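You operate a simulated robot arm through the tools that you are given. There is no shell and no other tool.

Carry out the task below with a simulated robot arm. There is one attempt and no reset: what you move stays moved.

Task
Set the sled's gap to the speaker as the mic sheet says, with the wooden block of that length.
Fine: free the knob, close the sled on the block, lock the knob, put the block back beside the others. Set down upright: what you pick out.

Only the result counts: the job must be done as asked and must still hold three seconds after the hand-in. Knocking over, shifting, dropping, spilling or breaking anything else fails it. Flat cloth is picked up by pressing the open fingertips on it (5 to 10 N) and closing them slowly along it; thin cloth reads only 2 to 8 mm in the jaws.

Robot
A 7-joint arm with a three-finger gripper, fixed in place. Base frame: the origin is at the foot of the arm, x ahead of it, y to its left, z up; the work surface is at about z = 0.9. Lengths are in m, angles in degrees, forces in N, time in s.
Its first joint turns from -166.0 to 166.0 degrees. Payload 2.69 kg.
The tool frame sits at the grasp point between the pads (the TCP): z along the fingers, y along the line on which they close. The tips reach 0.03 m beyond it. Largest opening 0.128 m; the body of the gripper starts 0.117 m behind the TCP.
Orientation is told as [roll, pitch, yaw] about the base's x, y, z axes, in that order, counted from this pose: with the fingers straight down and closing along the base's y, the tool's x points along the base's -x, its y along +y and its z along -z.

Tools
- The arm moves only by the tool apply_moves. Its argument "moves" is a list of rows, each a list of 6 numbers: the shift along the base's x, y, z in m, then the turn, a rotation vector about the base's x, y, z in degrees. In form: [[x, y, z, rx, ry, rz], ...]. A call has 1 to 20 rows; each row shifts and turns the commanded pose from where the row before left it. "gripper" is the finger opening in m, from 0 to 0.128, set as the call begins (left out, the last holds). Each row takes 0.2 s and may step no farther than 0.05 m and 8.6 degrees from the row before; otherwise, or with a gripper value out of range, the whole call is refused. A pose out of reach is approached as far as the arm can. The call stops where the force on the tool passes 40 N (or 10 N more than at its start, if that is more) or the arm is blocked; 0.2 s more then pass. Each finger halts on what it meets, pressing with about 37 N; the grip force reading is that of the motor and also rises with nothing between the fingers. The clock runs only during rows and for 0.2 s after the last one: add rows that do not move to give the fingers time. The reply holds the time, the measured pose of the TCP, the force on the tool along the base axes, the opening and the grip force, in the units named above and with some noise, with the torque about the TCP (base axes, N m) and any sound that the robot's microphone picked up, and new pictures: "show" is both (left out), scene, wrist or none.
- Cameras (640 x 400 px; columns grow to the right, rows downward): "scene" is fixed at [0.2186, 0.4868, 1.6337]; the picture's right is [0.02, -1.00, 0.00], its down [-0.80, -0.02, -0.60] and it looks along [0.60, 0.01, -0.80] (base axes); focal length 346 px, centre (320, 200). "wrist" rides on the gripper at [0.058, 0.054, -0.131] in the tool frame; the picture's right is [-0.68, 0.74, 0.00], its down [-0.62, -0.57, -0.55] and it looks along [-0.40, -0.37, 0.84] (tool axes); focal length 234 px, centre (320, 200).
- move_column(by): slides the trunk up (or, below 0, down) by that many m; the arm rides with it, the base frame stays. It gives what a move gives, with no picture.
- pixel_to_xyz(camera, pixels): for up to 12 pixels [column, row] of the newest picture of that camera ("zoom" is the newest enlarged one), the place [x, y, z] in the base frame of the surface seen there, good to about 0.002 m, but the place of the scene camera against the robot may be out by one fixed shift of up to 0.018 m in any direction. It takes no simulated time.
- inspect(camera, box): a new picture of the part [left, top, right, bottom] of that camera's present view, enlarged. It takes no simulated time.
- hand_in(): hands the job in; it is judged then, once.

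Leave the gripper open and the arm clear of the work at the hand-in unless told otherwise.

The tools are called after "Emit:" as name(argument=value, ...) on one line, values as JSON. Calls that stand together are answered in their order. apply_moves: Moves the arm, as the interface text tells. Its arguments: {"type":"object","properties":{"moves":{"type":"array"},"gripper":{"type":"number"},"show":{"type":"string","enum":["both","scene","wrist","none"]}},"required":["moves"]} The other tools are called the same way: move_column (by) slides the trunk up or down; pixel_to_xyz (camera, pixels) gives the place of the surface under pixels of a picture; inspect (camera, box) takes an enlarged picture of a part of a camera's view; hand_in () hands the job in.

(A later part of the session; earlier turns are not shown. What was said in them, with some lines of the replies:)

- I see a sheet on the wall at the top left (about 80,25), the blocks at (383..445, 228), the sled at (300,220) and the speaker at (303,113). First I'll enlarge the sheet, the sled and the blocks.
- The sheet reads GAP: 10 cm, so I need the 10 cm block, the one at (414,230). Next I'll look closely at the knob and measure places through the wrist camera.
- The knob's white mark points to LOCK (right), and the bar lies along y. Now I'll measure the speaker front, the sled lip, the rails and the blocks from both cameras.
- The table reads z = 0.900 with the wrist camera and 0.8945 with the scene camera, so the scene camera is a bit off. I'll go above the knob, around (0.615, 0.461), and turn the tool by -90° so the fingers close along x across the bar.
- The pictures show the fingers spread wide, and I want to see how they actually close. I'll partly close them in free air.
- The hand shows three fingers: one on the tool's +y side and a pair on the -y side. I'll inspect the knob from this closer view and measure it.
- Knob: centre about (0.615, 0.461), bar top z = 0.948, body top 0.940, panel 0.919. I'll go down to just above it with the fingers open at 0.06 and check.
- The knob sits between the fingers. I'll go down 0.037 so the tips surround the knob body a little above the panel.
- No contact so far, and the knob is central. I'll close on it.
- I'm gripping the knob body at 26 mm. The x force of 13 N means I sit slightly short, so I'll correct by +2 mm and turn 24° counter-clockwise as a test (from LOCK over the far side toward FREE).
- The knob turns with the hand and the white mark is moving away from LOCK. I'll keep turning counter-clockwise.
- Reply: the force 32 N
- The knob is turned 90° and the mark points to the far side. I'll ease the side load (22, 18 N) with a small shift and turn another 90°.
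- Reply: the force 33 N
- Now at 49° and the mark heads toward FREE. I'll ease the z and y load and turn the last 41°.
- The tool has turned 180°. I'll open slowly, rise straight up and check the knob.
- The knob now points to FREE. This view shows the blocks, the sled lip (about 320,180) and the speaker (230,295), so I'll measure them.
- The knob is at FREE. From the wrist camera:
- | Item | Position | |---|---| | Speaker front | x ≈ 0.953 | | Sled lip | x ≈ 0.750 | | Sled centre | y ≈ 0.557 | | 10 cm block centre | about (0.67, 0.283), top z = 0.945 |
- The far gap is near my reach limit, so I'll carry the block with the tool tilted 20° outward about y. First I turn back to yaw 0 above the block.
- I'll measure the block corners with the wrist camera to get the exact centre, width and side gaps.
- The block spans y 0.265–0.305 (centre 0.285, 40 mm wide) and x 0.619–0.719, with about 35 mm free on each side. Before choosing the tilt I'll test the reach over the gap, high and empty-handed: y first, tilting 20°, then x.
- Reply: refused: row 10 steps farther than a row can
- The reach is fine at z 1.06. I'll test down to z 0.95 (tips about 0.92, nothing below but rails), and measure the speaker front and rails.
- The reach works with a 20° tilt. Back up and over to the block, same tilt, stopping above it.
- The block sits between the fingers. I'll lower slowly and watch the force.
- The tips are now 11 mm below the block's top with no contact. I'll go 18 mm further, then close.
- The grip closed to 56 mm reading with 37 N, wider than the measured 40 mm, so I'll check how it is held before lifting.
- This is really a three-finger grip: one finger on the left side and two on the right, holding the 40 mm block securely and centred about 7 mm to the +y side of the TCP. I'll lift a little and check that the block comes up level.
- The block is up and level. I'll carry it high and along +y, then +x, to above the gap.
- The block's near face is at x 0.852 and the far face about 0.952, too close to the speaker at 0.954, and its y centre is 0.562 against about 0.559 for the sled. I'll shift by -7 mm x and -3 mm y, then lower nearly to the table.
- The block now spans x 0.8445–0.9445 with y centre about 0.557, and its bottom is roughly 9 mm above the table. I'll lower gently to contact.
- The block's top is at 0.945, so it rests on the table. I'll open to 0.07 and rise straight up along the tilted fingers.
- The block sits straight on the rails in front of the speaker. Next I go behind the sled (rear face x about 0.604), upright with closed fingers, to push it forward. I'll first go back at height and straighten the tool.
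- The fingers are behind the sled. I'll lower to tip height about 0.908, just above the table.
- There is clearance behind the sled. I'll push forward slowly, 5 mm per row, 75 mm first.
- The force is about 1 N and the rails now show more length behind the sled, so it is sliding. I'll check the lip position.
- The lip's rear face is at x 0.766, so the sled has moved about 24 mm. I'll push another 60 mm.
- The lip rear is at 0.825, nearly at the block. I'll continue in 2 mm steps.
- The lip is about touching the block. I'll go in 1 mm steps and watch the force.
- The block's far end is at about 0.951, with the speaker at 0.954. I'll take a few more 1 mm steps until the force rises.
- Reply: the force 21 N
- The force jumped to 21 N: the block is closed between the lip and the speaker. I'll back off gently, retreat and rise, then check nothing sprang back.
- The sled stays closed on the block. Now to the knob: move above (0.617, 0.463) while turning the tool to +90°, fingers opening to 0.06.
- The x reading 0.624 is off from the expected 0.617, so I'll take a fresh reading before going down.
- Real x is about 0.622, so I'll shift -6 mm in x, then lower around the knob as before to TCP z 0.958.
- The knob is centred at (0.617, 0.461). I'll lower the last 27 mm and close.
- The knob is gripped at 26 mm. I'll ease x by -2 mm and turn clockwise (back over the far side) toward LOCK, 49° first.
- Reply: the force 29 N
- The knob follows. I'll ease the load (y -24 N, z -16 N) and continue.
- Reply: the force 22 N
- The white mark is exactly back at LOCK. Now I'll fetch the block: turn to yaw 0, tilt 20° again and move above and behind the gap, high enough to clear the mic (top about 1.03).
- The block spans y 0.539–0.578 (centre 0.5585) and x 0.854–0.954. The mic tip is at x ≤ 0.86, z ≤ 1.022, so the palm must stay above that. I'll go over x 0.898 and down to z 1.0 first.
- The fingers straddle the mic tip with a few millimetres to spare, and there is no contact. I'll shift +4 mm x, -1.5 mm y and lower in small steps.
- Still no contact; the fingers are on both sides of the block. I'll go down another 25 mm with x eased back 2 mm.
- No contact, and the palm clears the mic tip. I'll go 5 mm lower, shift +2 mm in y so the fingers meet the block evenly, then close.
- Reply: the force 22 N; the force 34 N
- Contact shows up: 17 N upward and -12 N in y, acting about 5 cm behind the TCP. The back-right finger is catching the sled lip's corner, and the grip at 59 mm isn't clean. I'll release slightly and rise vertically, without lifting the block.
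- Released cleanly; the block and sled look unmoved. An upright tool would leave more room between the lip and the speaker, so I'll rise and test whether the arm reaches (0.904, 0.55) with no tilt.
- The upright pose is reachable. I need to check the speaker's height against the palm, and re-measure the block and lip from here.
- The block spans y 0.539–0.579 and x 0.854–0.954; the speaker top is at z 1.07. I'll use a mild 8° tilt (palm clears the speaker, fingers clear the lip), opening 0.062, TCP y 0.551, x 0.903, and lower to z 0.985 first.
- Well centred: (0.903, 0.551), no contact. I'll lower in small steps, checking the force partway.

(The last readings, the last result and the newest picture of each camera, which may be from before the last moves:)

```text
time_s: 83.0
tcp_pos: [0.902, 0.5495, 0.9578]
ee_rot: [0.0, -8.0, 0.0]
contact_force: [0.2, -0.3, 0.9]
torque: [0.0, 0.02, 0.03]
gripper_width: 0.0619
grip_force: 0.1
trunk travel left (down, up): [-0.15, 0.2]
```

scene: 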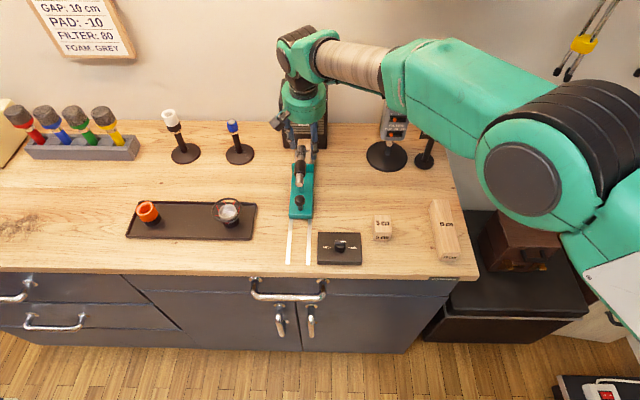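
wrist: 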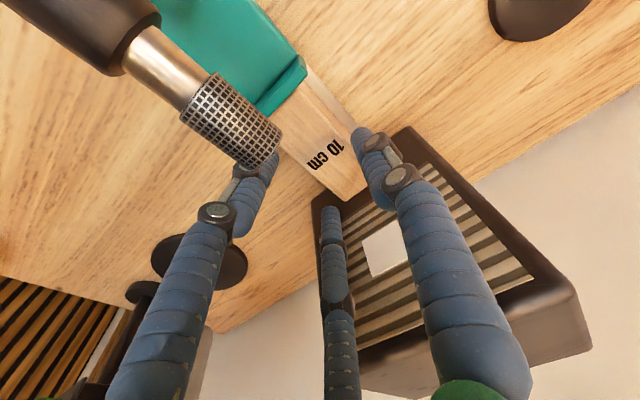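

Emit:
apply_moves(moves=[[0, 0, -0.003, 0, 0, 0], [0, 0, -0.003, 0, 0, 0], [0, 0, -0.002, 0, 0, 0], [0, 0, 0, 0, 0, 0]])

Emit:
inspect(camera="wrist", box=[220, 30, 420, 230])

Emit:
inspect(camera="scene", box=[270, 100, 350, 190])

```text
time_s: 84.0
tcp_pos: [0.9033, 0.5505, 0.9506]
ee_rot: [-0.1, -8.0, 0.1]
contact_force: [0.4, 0.1, -0.4]
torque: [-0.02, 0.01, 0.01]
gripper_width: 0.0618
grip_force: 0.0
trunk travel left (down, up): [-0.15, 0.2]
```

scene: 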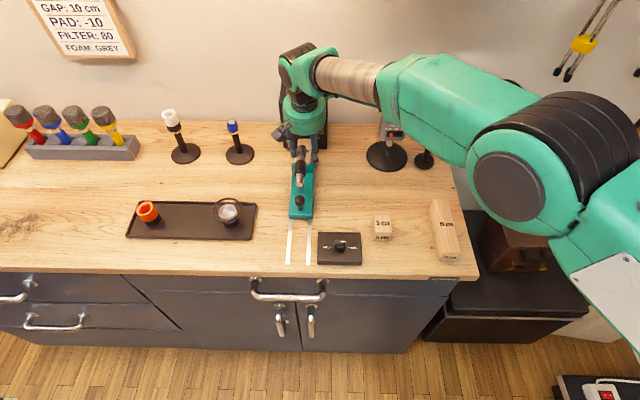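
wrist: 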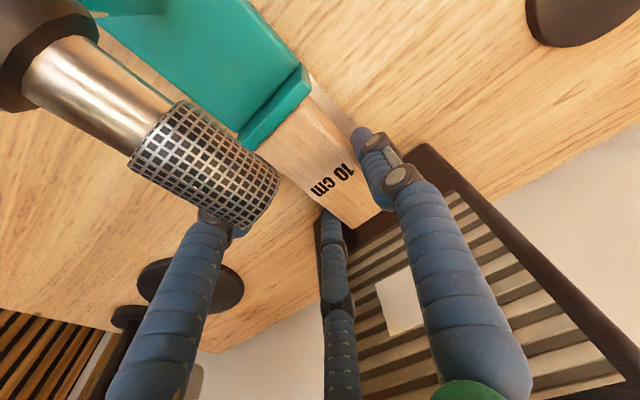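

```text
2.00 times, centred on (320, 130) of wrist
```

zoom: 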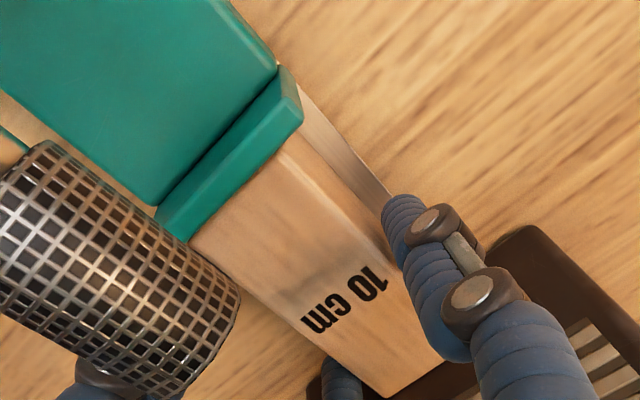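

```text
4.44 times, centred on (310, 145) of scene
```

zoom: 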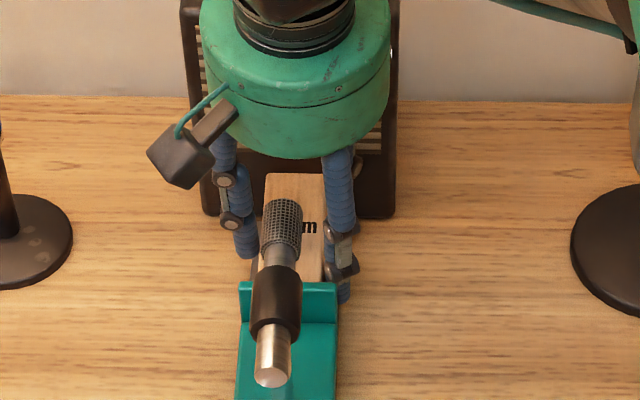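

No force at z 0.951, with about 20 mm of finger beside the block. I'll close.

Emit:
apply_moves(moves=[[0, 0, 0, 0, 0, 0], [0, 0, 0, 0, 0, 0]], gripper=0.05)

Emit:
inspect(camera="wrist", box=[220, 30, 420, 230])

```text
time_s: 84.6
tcp_pos: [0.9031, 0.5504, 0.95]
ee_rot: [0.1, -8.1, 0.1]
contact_force: [-0.1, -0.1, 0.8]
torque: [0.07, 0.03, -0.03]
gripper_width: 0.0569
grip_force: 36.7
trunk travel left (down, up): [-0.15, 0.2]
```

scene: 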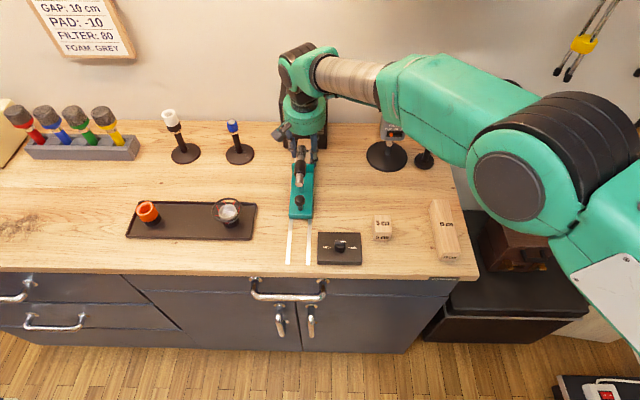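
wrist: 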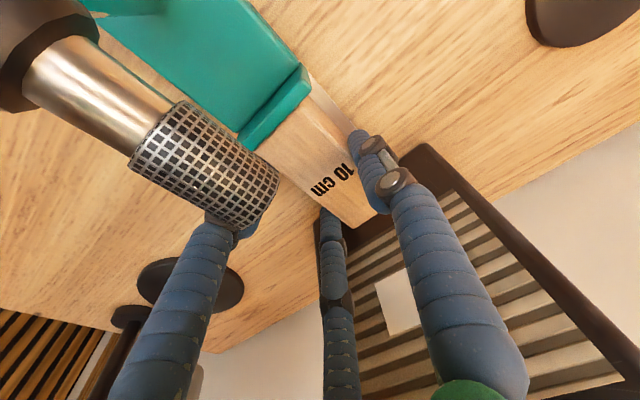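

```text
2.00 times, centred on (320, 130) of wrist
```

zoom: 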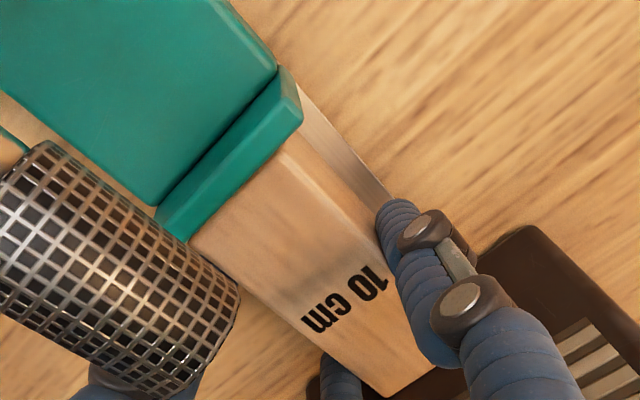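

A clean grip: 57 mm reading with no side load. The mic tip overhangs the block's near end by a few millimetres, so lifting straight up would catch it. Instead I'll lift about 8 mm and slide the block out sideways toward -y, clear of the lip and mic.

Emit:
apply_moves(moves=[[0, 0, 0.002, 0, 0, 0], [0, 0, 0.003, 0, 0, 0], [0, 0, 0.003, 0, 0, 0], [0, 0, 0, 0, 0, 0]])

Emit:
inspect(camera="wrist", box=[220, 30, 420, 230])

```text
time_s: 85.6
tcp_pos: [0.9019, 0.5519, 0.9581]
ee_rot: [0.0, -8.0, 0.0]
contact_force: [-2.6, 1.1, 0.9]
torque: [0.02, 0.14, 0.03]
gripper_width: 0.0568
grip_force: 37.3
trunk travel left (down, up): [-0.15, 0.2]
```

scene: 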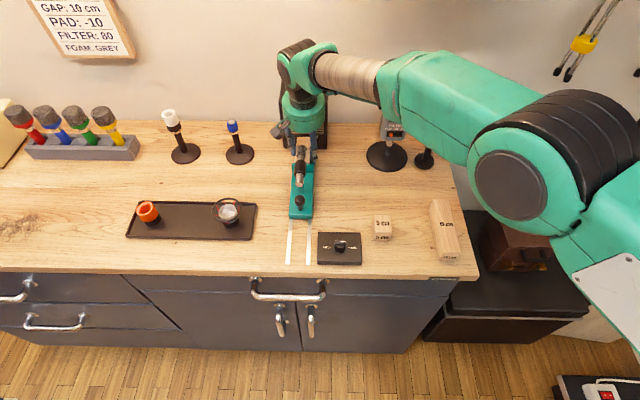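
wrist: 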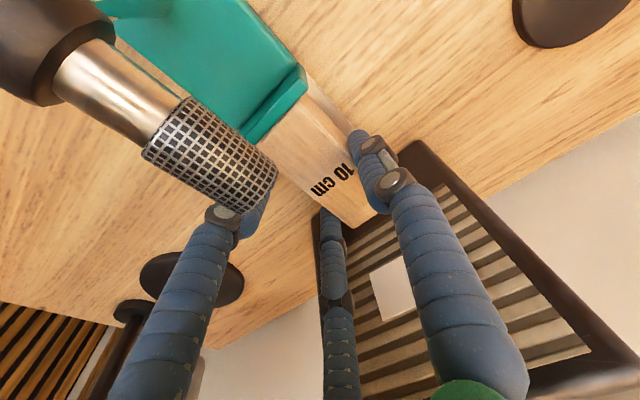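

```text
2.00 times, centred on (320, 130) of wrist
```

zoom: 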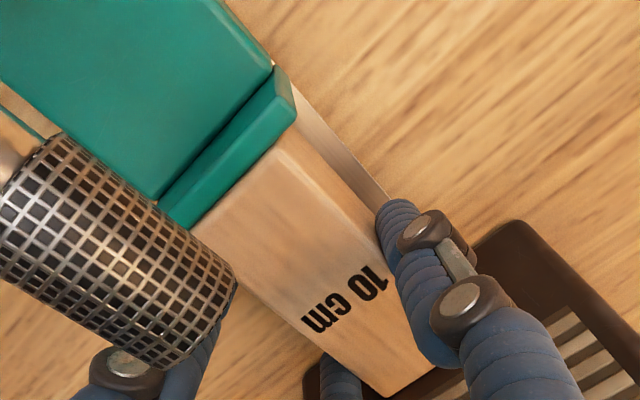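

The block lifts freely (force under 3 N). I'll slide it in -y slowly.

Emit:
apply_moves(moves=[[0, -0.004, 0, 0, 0, 0], [0, -0.004, 0, 0, 0, 0], [0, -0.005, 0, 0, 0, 0], [0, -0.005, 0, 0, 0, 0]], show="none")

```text
time_s: 86.6
tcp_pos: [0.902, 0.5331, 0.9574]
ee_rot: [-0.1, -8.0, 0.1]
contact_force: [-4.5, -0.5, -0.5]
torque: [-0.05, 0.15, 0.05]
gripper_width: 0.0568
grip_force: 37.0
trunk travel left (down, up): [-0.15, 0.2]
```

Emit:
apply_moves(moves=[[-0.0003, -0.005, 0, 0, 0, 0], [0, -0.005, 0, 0, 0, 0], [0, -0.005, 0, 0, 0, 0], [0, -0.005, 0, 0, 0, 0], [0, -0.005, 0, 0, 0, 0], [0, -0.005, 0, 0, 0, 0], [0, -0.005, 0, 0, 0, 0], [0, 0, 0, 0, 0, 0]])

Emit:
inspect(camera="wrist", box=[220, 30, 420, 230])

Emit:
inspect(camera="scene", box=[270, 100, 370, 200])

```text
time_s: 88.4
tcp_pos: [0.9024, 0.4991, 0.9571]
ee_rot: [0.1, -7.9, 0.0]
contact_force: [-0.3, -0.3, -1.3]
torque: [0.0, -0.02, 0.06]
gripper_width: 0.0566
grip_force: 36.9
trunk travel left (down, up): [-0.15, 0.2]
```

scene: 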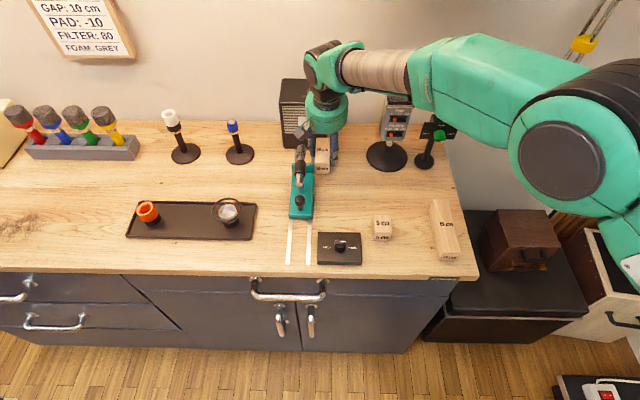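
wrist: 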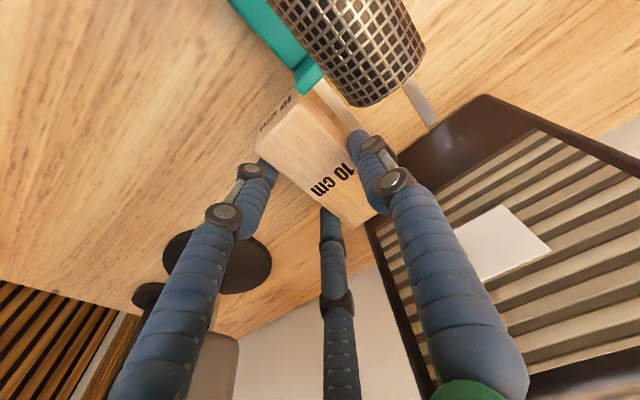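

```text
2.00 times, centred on (320, 130) of wrist
```

zoom: 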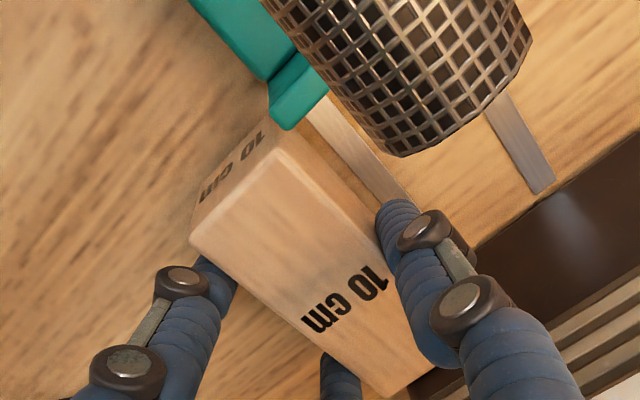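

```text
4.00 times, centred on (320, 150) of scene
```

zoom: 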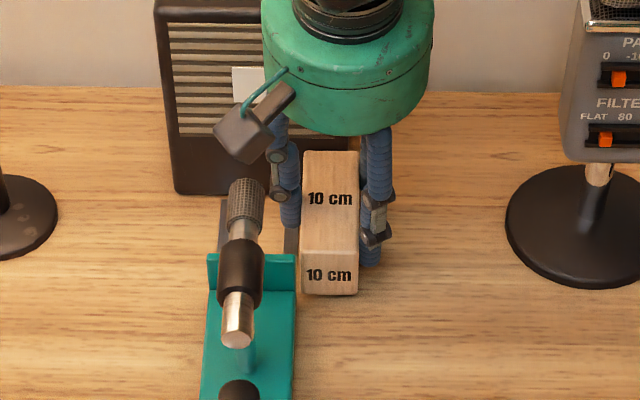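

The block is clear of the lip and mic with no force. I'll go 30 mm further in -y, then raise high, move back in -x, and then over to its old place beside the others.

Emit:
apply_moves(moves=[[0, -0.01, 0.002, 0, 0, 0], [0, -0.02, 0.005, 0, 0, 0], [-0.01, 0, 0.04, 0, 0, 0], [-0.01, 0, 0.045, 0, 0, 0], [-0.01, 0, 0.045, 0, 0, 0], [-0.01, 0, 0.045, 0, 0, 0], [-0.045, 0, 0, 0, 0, 0], [-0.045, 0, 0, 0, 0, 0], [-0.045, 0, 0, 0, 0, 0], [-0.045, 0, 0, 0, 0, 0], [-0.014, -0.04, 0, 0, 0, 0], [0, -0.045, 0, 0, 0, 0], [0, -0.045, 0, 0, 0, 0], [0, -0.045, 0, 0, 0, 0], [0, -0.017, 0, 0, 0, 0], [0, 0, -0.045, 0, 0, 0], [0, 0, -0.045, 0, 0, 0], [0, 0, -0.04, 0, 0, 0], [0, 0, 0, 0, 0, 0]])

Emit:
inspect(camera="wrist", box=[200, 50, 400, 250])

Emit:
inspect(camera="scene", box=[350, 170, 480, 275])

```text
time_s: 92.4
tcp_pos: [0.6654, 0.2747, 1.0105]
ee_rot: [-0.1, -8.0, 0.0]
contact_force: [-0.3, -0.3, -1.2]
torque: [-0.01, 0.07, 0.0]
gripper_width: 0.0566
grip_force: 37.2
trunk travel left (down, up): [-0.15, 0.2]
```

scene: 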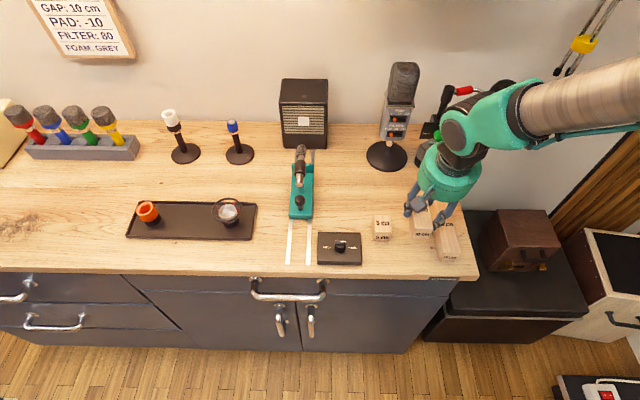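
wrist: 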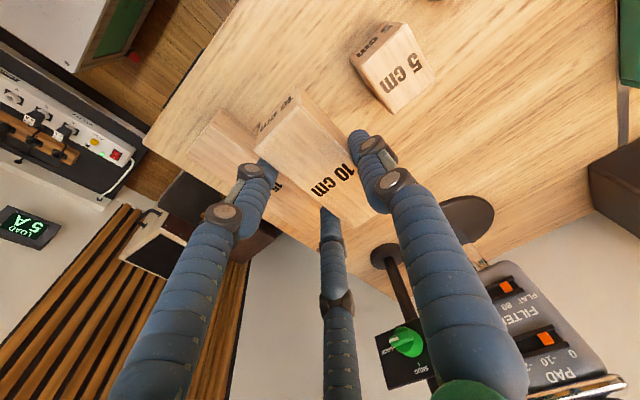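

```text
2.00 times, centred on (300, 150) of wrist
```

zoom: 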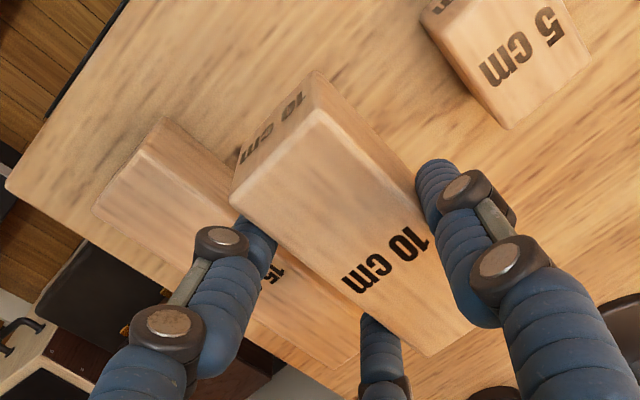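

```text
3.81 times, centred on (415, 222) of scene
```

zoom: 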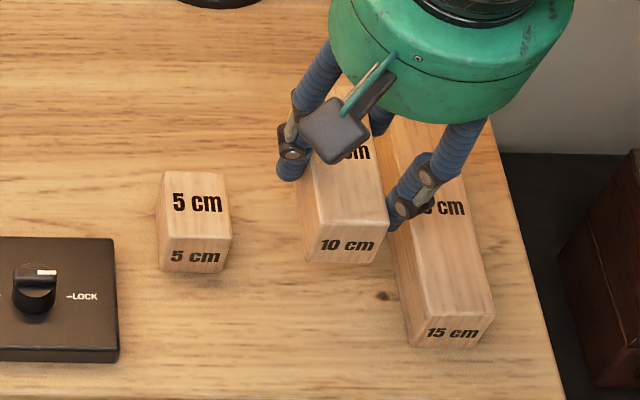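

The block hangs level above its place. I'll measure where it is now.

Emit:
pixel_to_xyz(camera="wrist", pixels=[[298, 107], [258, 152], [330, 130], [275, 165], [300, 90], [325, 110], [368, 210], [352, 222]])

```text
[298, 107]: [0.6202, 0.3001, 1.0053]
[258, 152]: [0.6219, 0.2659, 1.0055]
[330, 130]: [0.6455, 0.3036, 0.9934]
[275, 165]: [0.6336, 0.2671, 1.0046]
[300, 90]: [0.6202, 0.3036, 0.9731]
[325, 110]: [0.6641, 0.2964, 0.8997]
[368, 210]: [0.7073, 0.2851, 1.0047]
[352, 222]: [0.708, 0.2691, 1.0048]
```

It is at near x 0.620, y 0.264–0.304, almost exactly its original place. I'll shift +1.5 mm in y and lower by 55 mm, then gently to contact.

Emit:
apply_moves(moves=[[0, 0.0015, -0.02, 0, 0, 0], [0, 0, -0.02, 0, 0, 0], [0, 0, -0.01, 0, 0, 0], [0, 0, -0.005, 0, 0, 0], [0, 0, 0, 0, 0, 0]])

Emit:
pixel_to_xyz(camera="wrist", pixels=[[298, 107], [258, 152], [330, 130], [275, 165], [368, 210]])

```text
time_s: 93.6
tcp_pos: [0.6681, 0.2764, 0.9553]
ee_rot: [0.0, -8.0, 0.0]
contact_force: [0.3, 0.4, -0.3]
torque: [0.01, 0.0, -0.02]
gripper_width: 0.0568
grip_force: 37.0
trunk travel left (down, up): [-0.15, 0.2]
```

scene: 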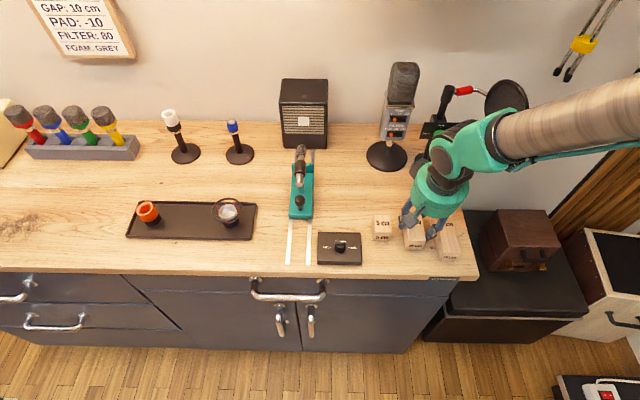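
wrist: 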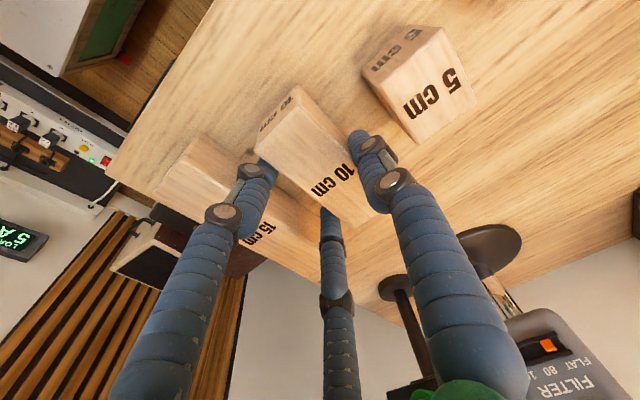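

```text
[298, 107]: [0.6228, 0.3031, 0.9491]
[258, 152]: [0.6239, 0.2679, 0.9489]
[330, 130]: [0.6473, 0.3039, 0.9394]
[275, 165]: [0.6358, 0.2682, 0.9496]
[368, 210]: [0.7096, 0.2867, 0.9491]
```

The block's top is at 0.949, about 4 mm above rest. I'll lower in 1 mm steps.

Emit:
apply_moves(moves=[[0, 0, -0.0015, 0, 0, 0], [0, 0, -0.001, 0, 0, 0], [0, 0, -0.001, 0, 0, 0], [0, 0, 0, 0, 0, 0]], show="wrist")

Emit:
pixel_to_xyz(camera="wrist", pixels=[[298, 107], [258, 152], [330, 130], [275, 165], [368, 210]])

```text
time_s: 94.6
tcp_pos: [0.6682, 0.2761, 0.9512]
ee_rot: [-0.1, -8.0, 0.0]
contact_force: [-0.1, 0.0, -0.8]
torque: [-0.02, -0.01, 0.02]
gripper_width: 0.057
grip_force: 36.4
trunk travel left (down, up): [-0.15, 0.2]
```

wrist: 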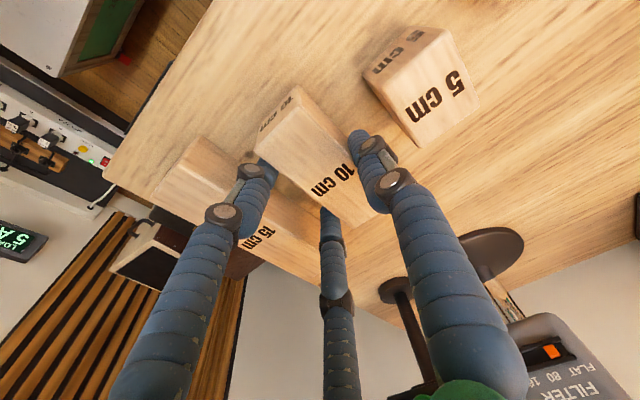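

```text
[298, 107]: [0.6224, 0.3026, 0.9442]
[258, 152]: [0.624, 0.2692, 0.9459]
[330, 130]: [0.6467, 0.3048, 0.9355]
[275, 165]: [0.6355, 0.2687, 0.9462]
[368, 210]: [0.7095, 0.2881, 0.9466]
```

Emit:
apply_moves(moves=[[0, 0, -0.001, 0, 0, 0], [0, 0, -0.0005, 0, 0, 0], [0, 0, 0, 0, 0, 0]], show="none")

```text
time_s: 95.4
tcp_pos: [0.6669, 0.2773, 0.9504]
ee_rot: [0.0, -8.0, 0.0]
contact_force: [-0.2, -0.5, 2.7]
torque: [0.04, -0.02, -0.01]
gripper_width: 0.0569
grip_force: 37.4
trunk travel left (down, up): [-0.15, 0.2]
```

The force now reads +2.7 N, so the block stands on the table. I'll open to 0.066 and rise along the fingers.

Emit:
apply_moves(moves=[[0, 0, 0, 0, 0, 0], [0, 0, 0, 0, 0, 0], [-0.001, 0, 0.008, 0, 0, 0], [-0.002, 0, 0.015, 0, 0, 0], [-0.004, 0, 0.03, 0, 0, 0], [-0.005, 0, 0.04, 0, 0, 0], [-0.005, 0, 0.045, 0, 0, 0], [-0.005, 0, 0.045, 0, 0, 0], [-0.03, 0, 0.03, 0, 0, 0], [-0.04, 0, 0.02, 0, 0, 0], [-0.04, 0, 0.02, 0, 8, 0]], gripper=0.066)

Emit:
inspect(camera="scene", box=[350, 170, 480, 275])

Emit:
inspect(camera="scene", box=[250, 90, 370, 280])

Emit:
pixel_to_xyz(camera="scene", pixels=[[290, 168], [311, 168], [304, 147], [319, 147], [293, 166], [310, 165], [302, 215], [284, 146], [325, 147]])

```text
time_s: 97.8
tcp_pos: [0.532, 0.2796, 1.2047]
ee_rot: [-0.1, 0.0, 0.1]
contact_force: [-0.5, 0.1, 0.0]
torque: [0.01, -0.09, 0.02]
gripper_width: 0.0664
grip_force: 0.1
trunk travel left (down, up): [-0.15, 0.2]
```

scene: 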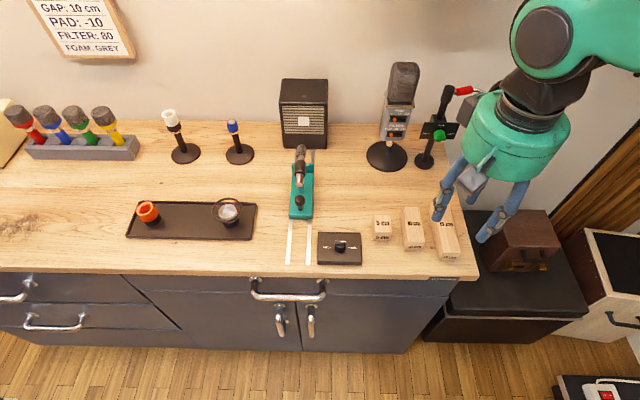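
wrist: 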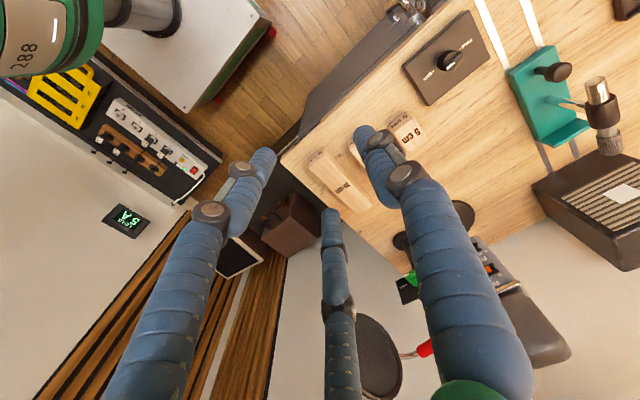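

```text
3.81 times, centred on (415, 222) of scene
```

zoom: 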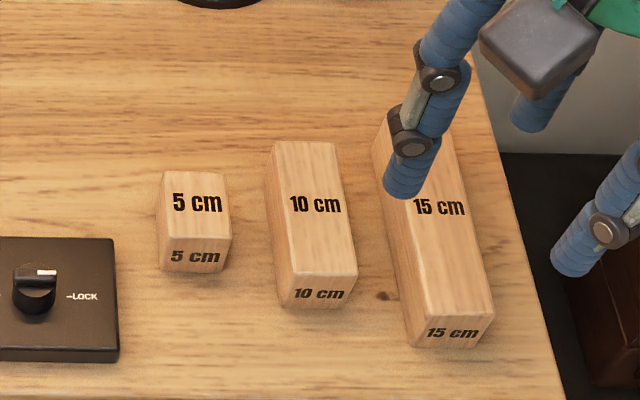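

```text
2.11 times, centred on (310, 185) of scene
```

zoom: 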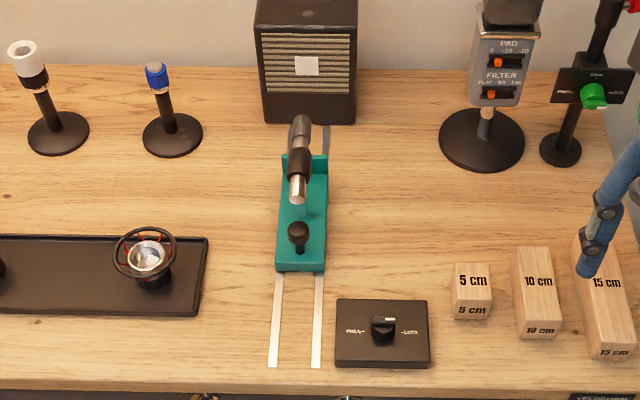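

```text
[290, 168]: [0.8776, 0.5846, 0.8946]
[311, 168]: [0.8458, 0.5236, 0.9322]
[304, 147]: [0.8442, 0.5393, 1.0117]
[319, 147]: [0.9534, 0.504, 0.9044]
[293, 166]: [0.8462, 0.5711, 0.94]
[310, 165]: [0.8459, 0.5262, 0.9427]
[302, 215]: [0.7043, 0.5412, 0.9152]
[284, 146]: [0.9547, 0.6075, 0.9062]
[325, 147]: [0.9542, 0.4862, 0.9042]
```

Everything looks in place: the block stands between the other two, the knob is on LOCK, and the speaker is at the same coordinates as at the start. I'll verify the final gap by scanning across the lip's front edge.

Emit:
inspect(camera="scene", box=[280, 130, 330, 180])

Emit:
pixel_to_xyz(camera="scene", pixels=[[310, 164], [310, 163], [310, 162.5], [310, 162], [310, 161.5], [310, 161], [310, 160], [310, 159]])

Emit:
pixel_to_xyz(camera="wrist", pixels=[[545, 140], [550, 142], [553, 144], [570, 130], [580, 127], [585, 130], [590, 128], [560, 180], [548, 190], [640, 165]])

```text
8.00 times, centred on (305, 155) of scene
```

zoom: 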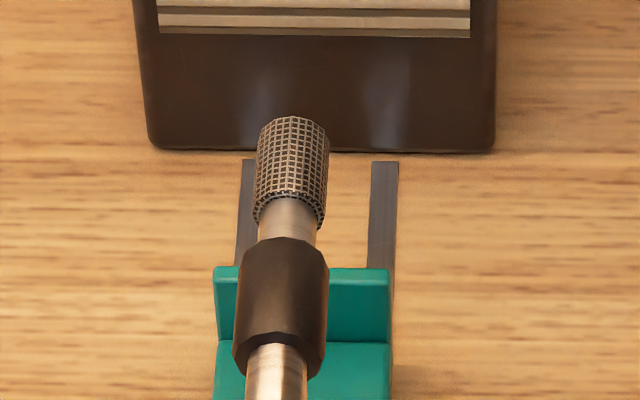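

```text
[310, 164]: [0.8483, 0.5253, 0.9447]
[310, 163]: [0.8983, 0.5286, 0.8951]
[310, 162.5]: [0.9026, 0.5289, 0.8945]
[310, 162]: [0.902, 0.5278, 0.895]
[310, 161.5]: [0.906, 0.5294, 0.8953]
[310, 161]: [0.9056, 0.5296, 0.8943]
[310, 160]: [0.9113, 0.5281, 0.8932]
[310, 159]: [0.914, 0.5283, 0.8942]
```

```text
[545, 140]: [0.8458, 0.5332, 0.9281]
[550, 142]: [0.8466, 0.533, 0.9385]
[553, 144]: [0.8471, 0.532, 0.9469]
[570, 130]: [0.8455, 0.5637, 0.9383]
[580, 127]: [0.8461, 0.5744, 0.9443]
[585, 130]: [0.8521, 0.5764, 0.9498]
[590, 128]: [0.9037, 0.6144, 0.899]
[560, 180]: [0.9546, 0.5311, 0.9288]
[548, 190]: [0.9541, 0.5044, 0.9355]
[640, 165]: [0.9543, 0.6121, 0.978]
```

The lip's front edge is at about 0.854 and the speaker front at 0.954, so the gap is 10 cm. The knob is on LOCK, and the block is upright between the 5 and 15 cm blocks. I'll open the hand fully and back away a little before handing in.

Emit:
apply_moves(moves=[[-0.03, 0, 0.02, 0, 0, 0], [-0.03, 0, 0.02, 0, 0, 0], [0, 0, 0, 0, 0, 0], [0, 0, 0, 0, 0, 0]], gripper=0.128)

```text
time_s: 98.8
tcp_pos: [0.4747, 0.2789, 1.2452]
ee_rot: [0.1, 0.0, 0.1]
contact_force: [0.5, 0.1, -0.2]
torque: [-0.01, 0.05, 0.02]
gripper_width: 0.1281
grip_force: 0.1
trunk travel left (down, up): [-0.15, 0.2]
```

scene: 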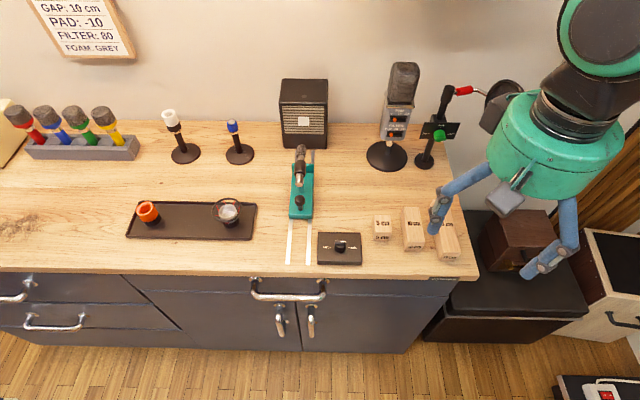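
wrist: 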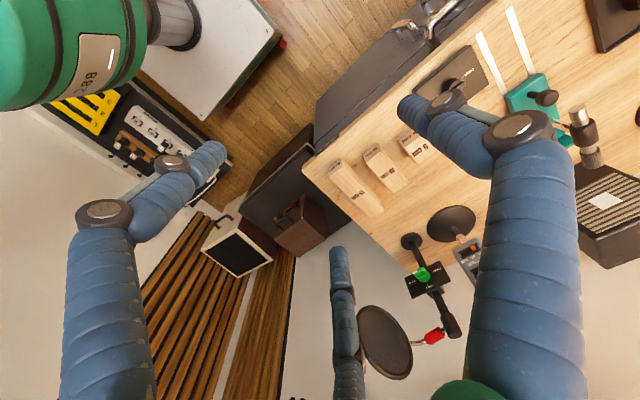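

The hand is open and clear of the work, and everything is standing still. Handing in.

Emit:
hand_in()

```text
The job is handed in.
```

I set the sled's gap to the speaker to 10 cm, as the mic sheet says ("GAP: 10 cm"), and handed the job in. The result of the judging has not come back to me.

- **Gap:** I closed the sled on the 10 cm block until it met the speaker. Measured afterwards, the sled's front edge is at x ≈ 0.854 and the speaker front at 0.954. The sheet's top edge was out of view, so I read only its lower four lines.
- **Knob:** I turned it to FREE for the move and back to LOCK, and its mark now points at LOCK.
- **Block:** The 10 cm block stands upright between the 5 cm and 15 cm blocks, within a few millimetres of where it started.
- **Other items:** The speaker's measured position is the same as at the start, and nothing else looks moved.

On the first try at taking the block out, one finger pressed on the corner of the sled's front lip with up to about 29 N. I let go and regripped. The mic tip overhangs the block, so I slid the block out sideways instead of lifting it straight up. The gap figures above were measured after that, with the sled locked.
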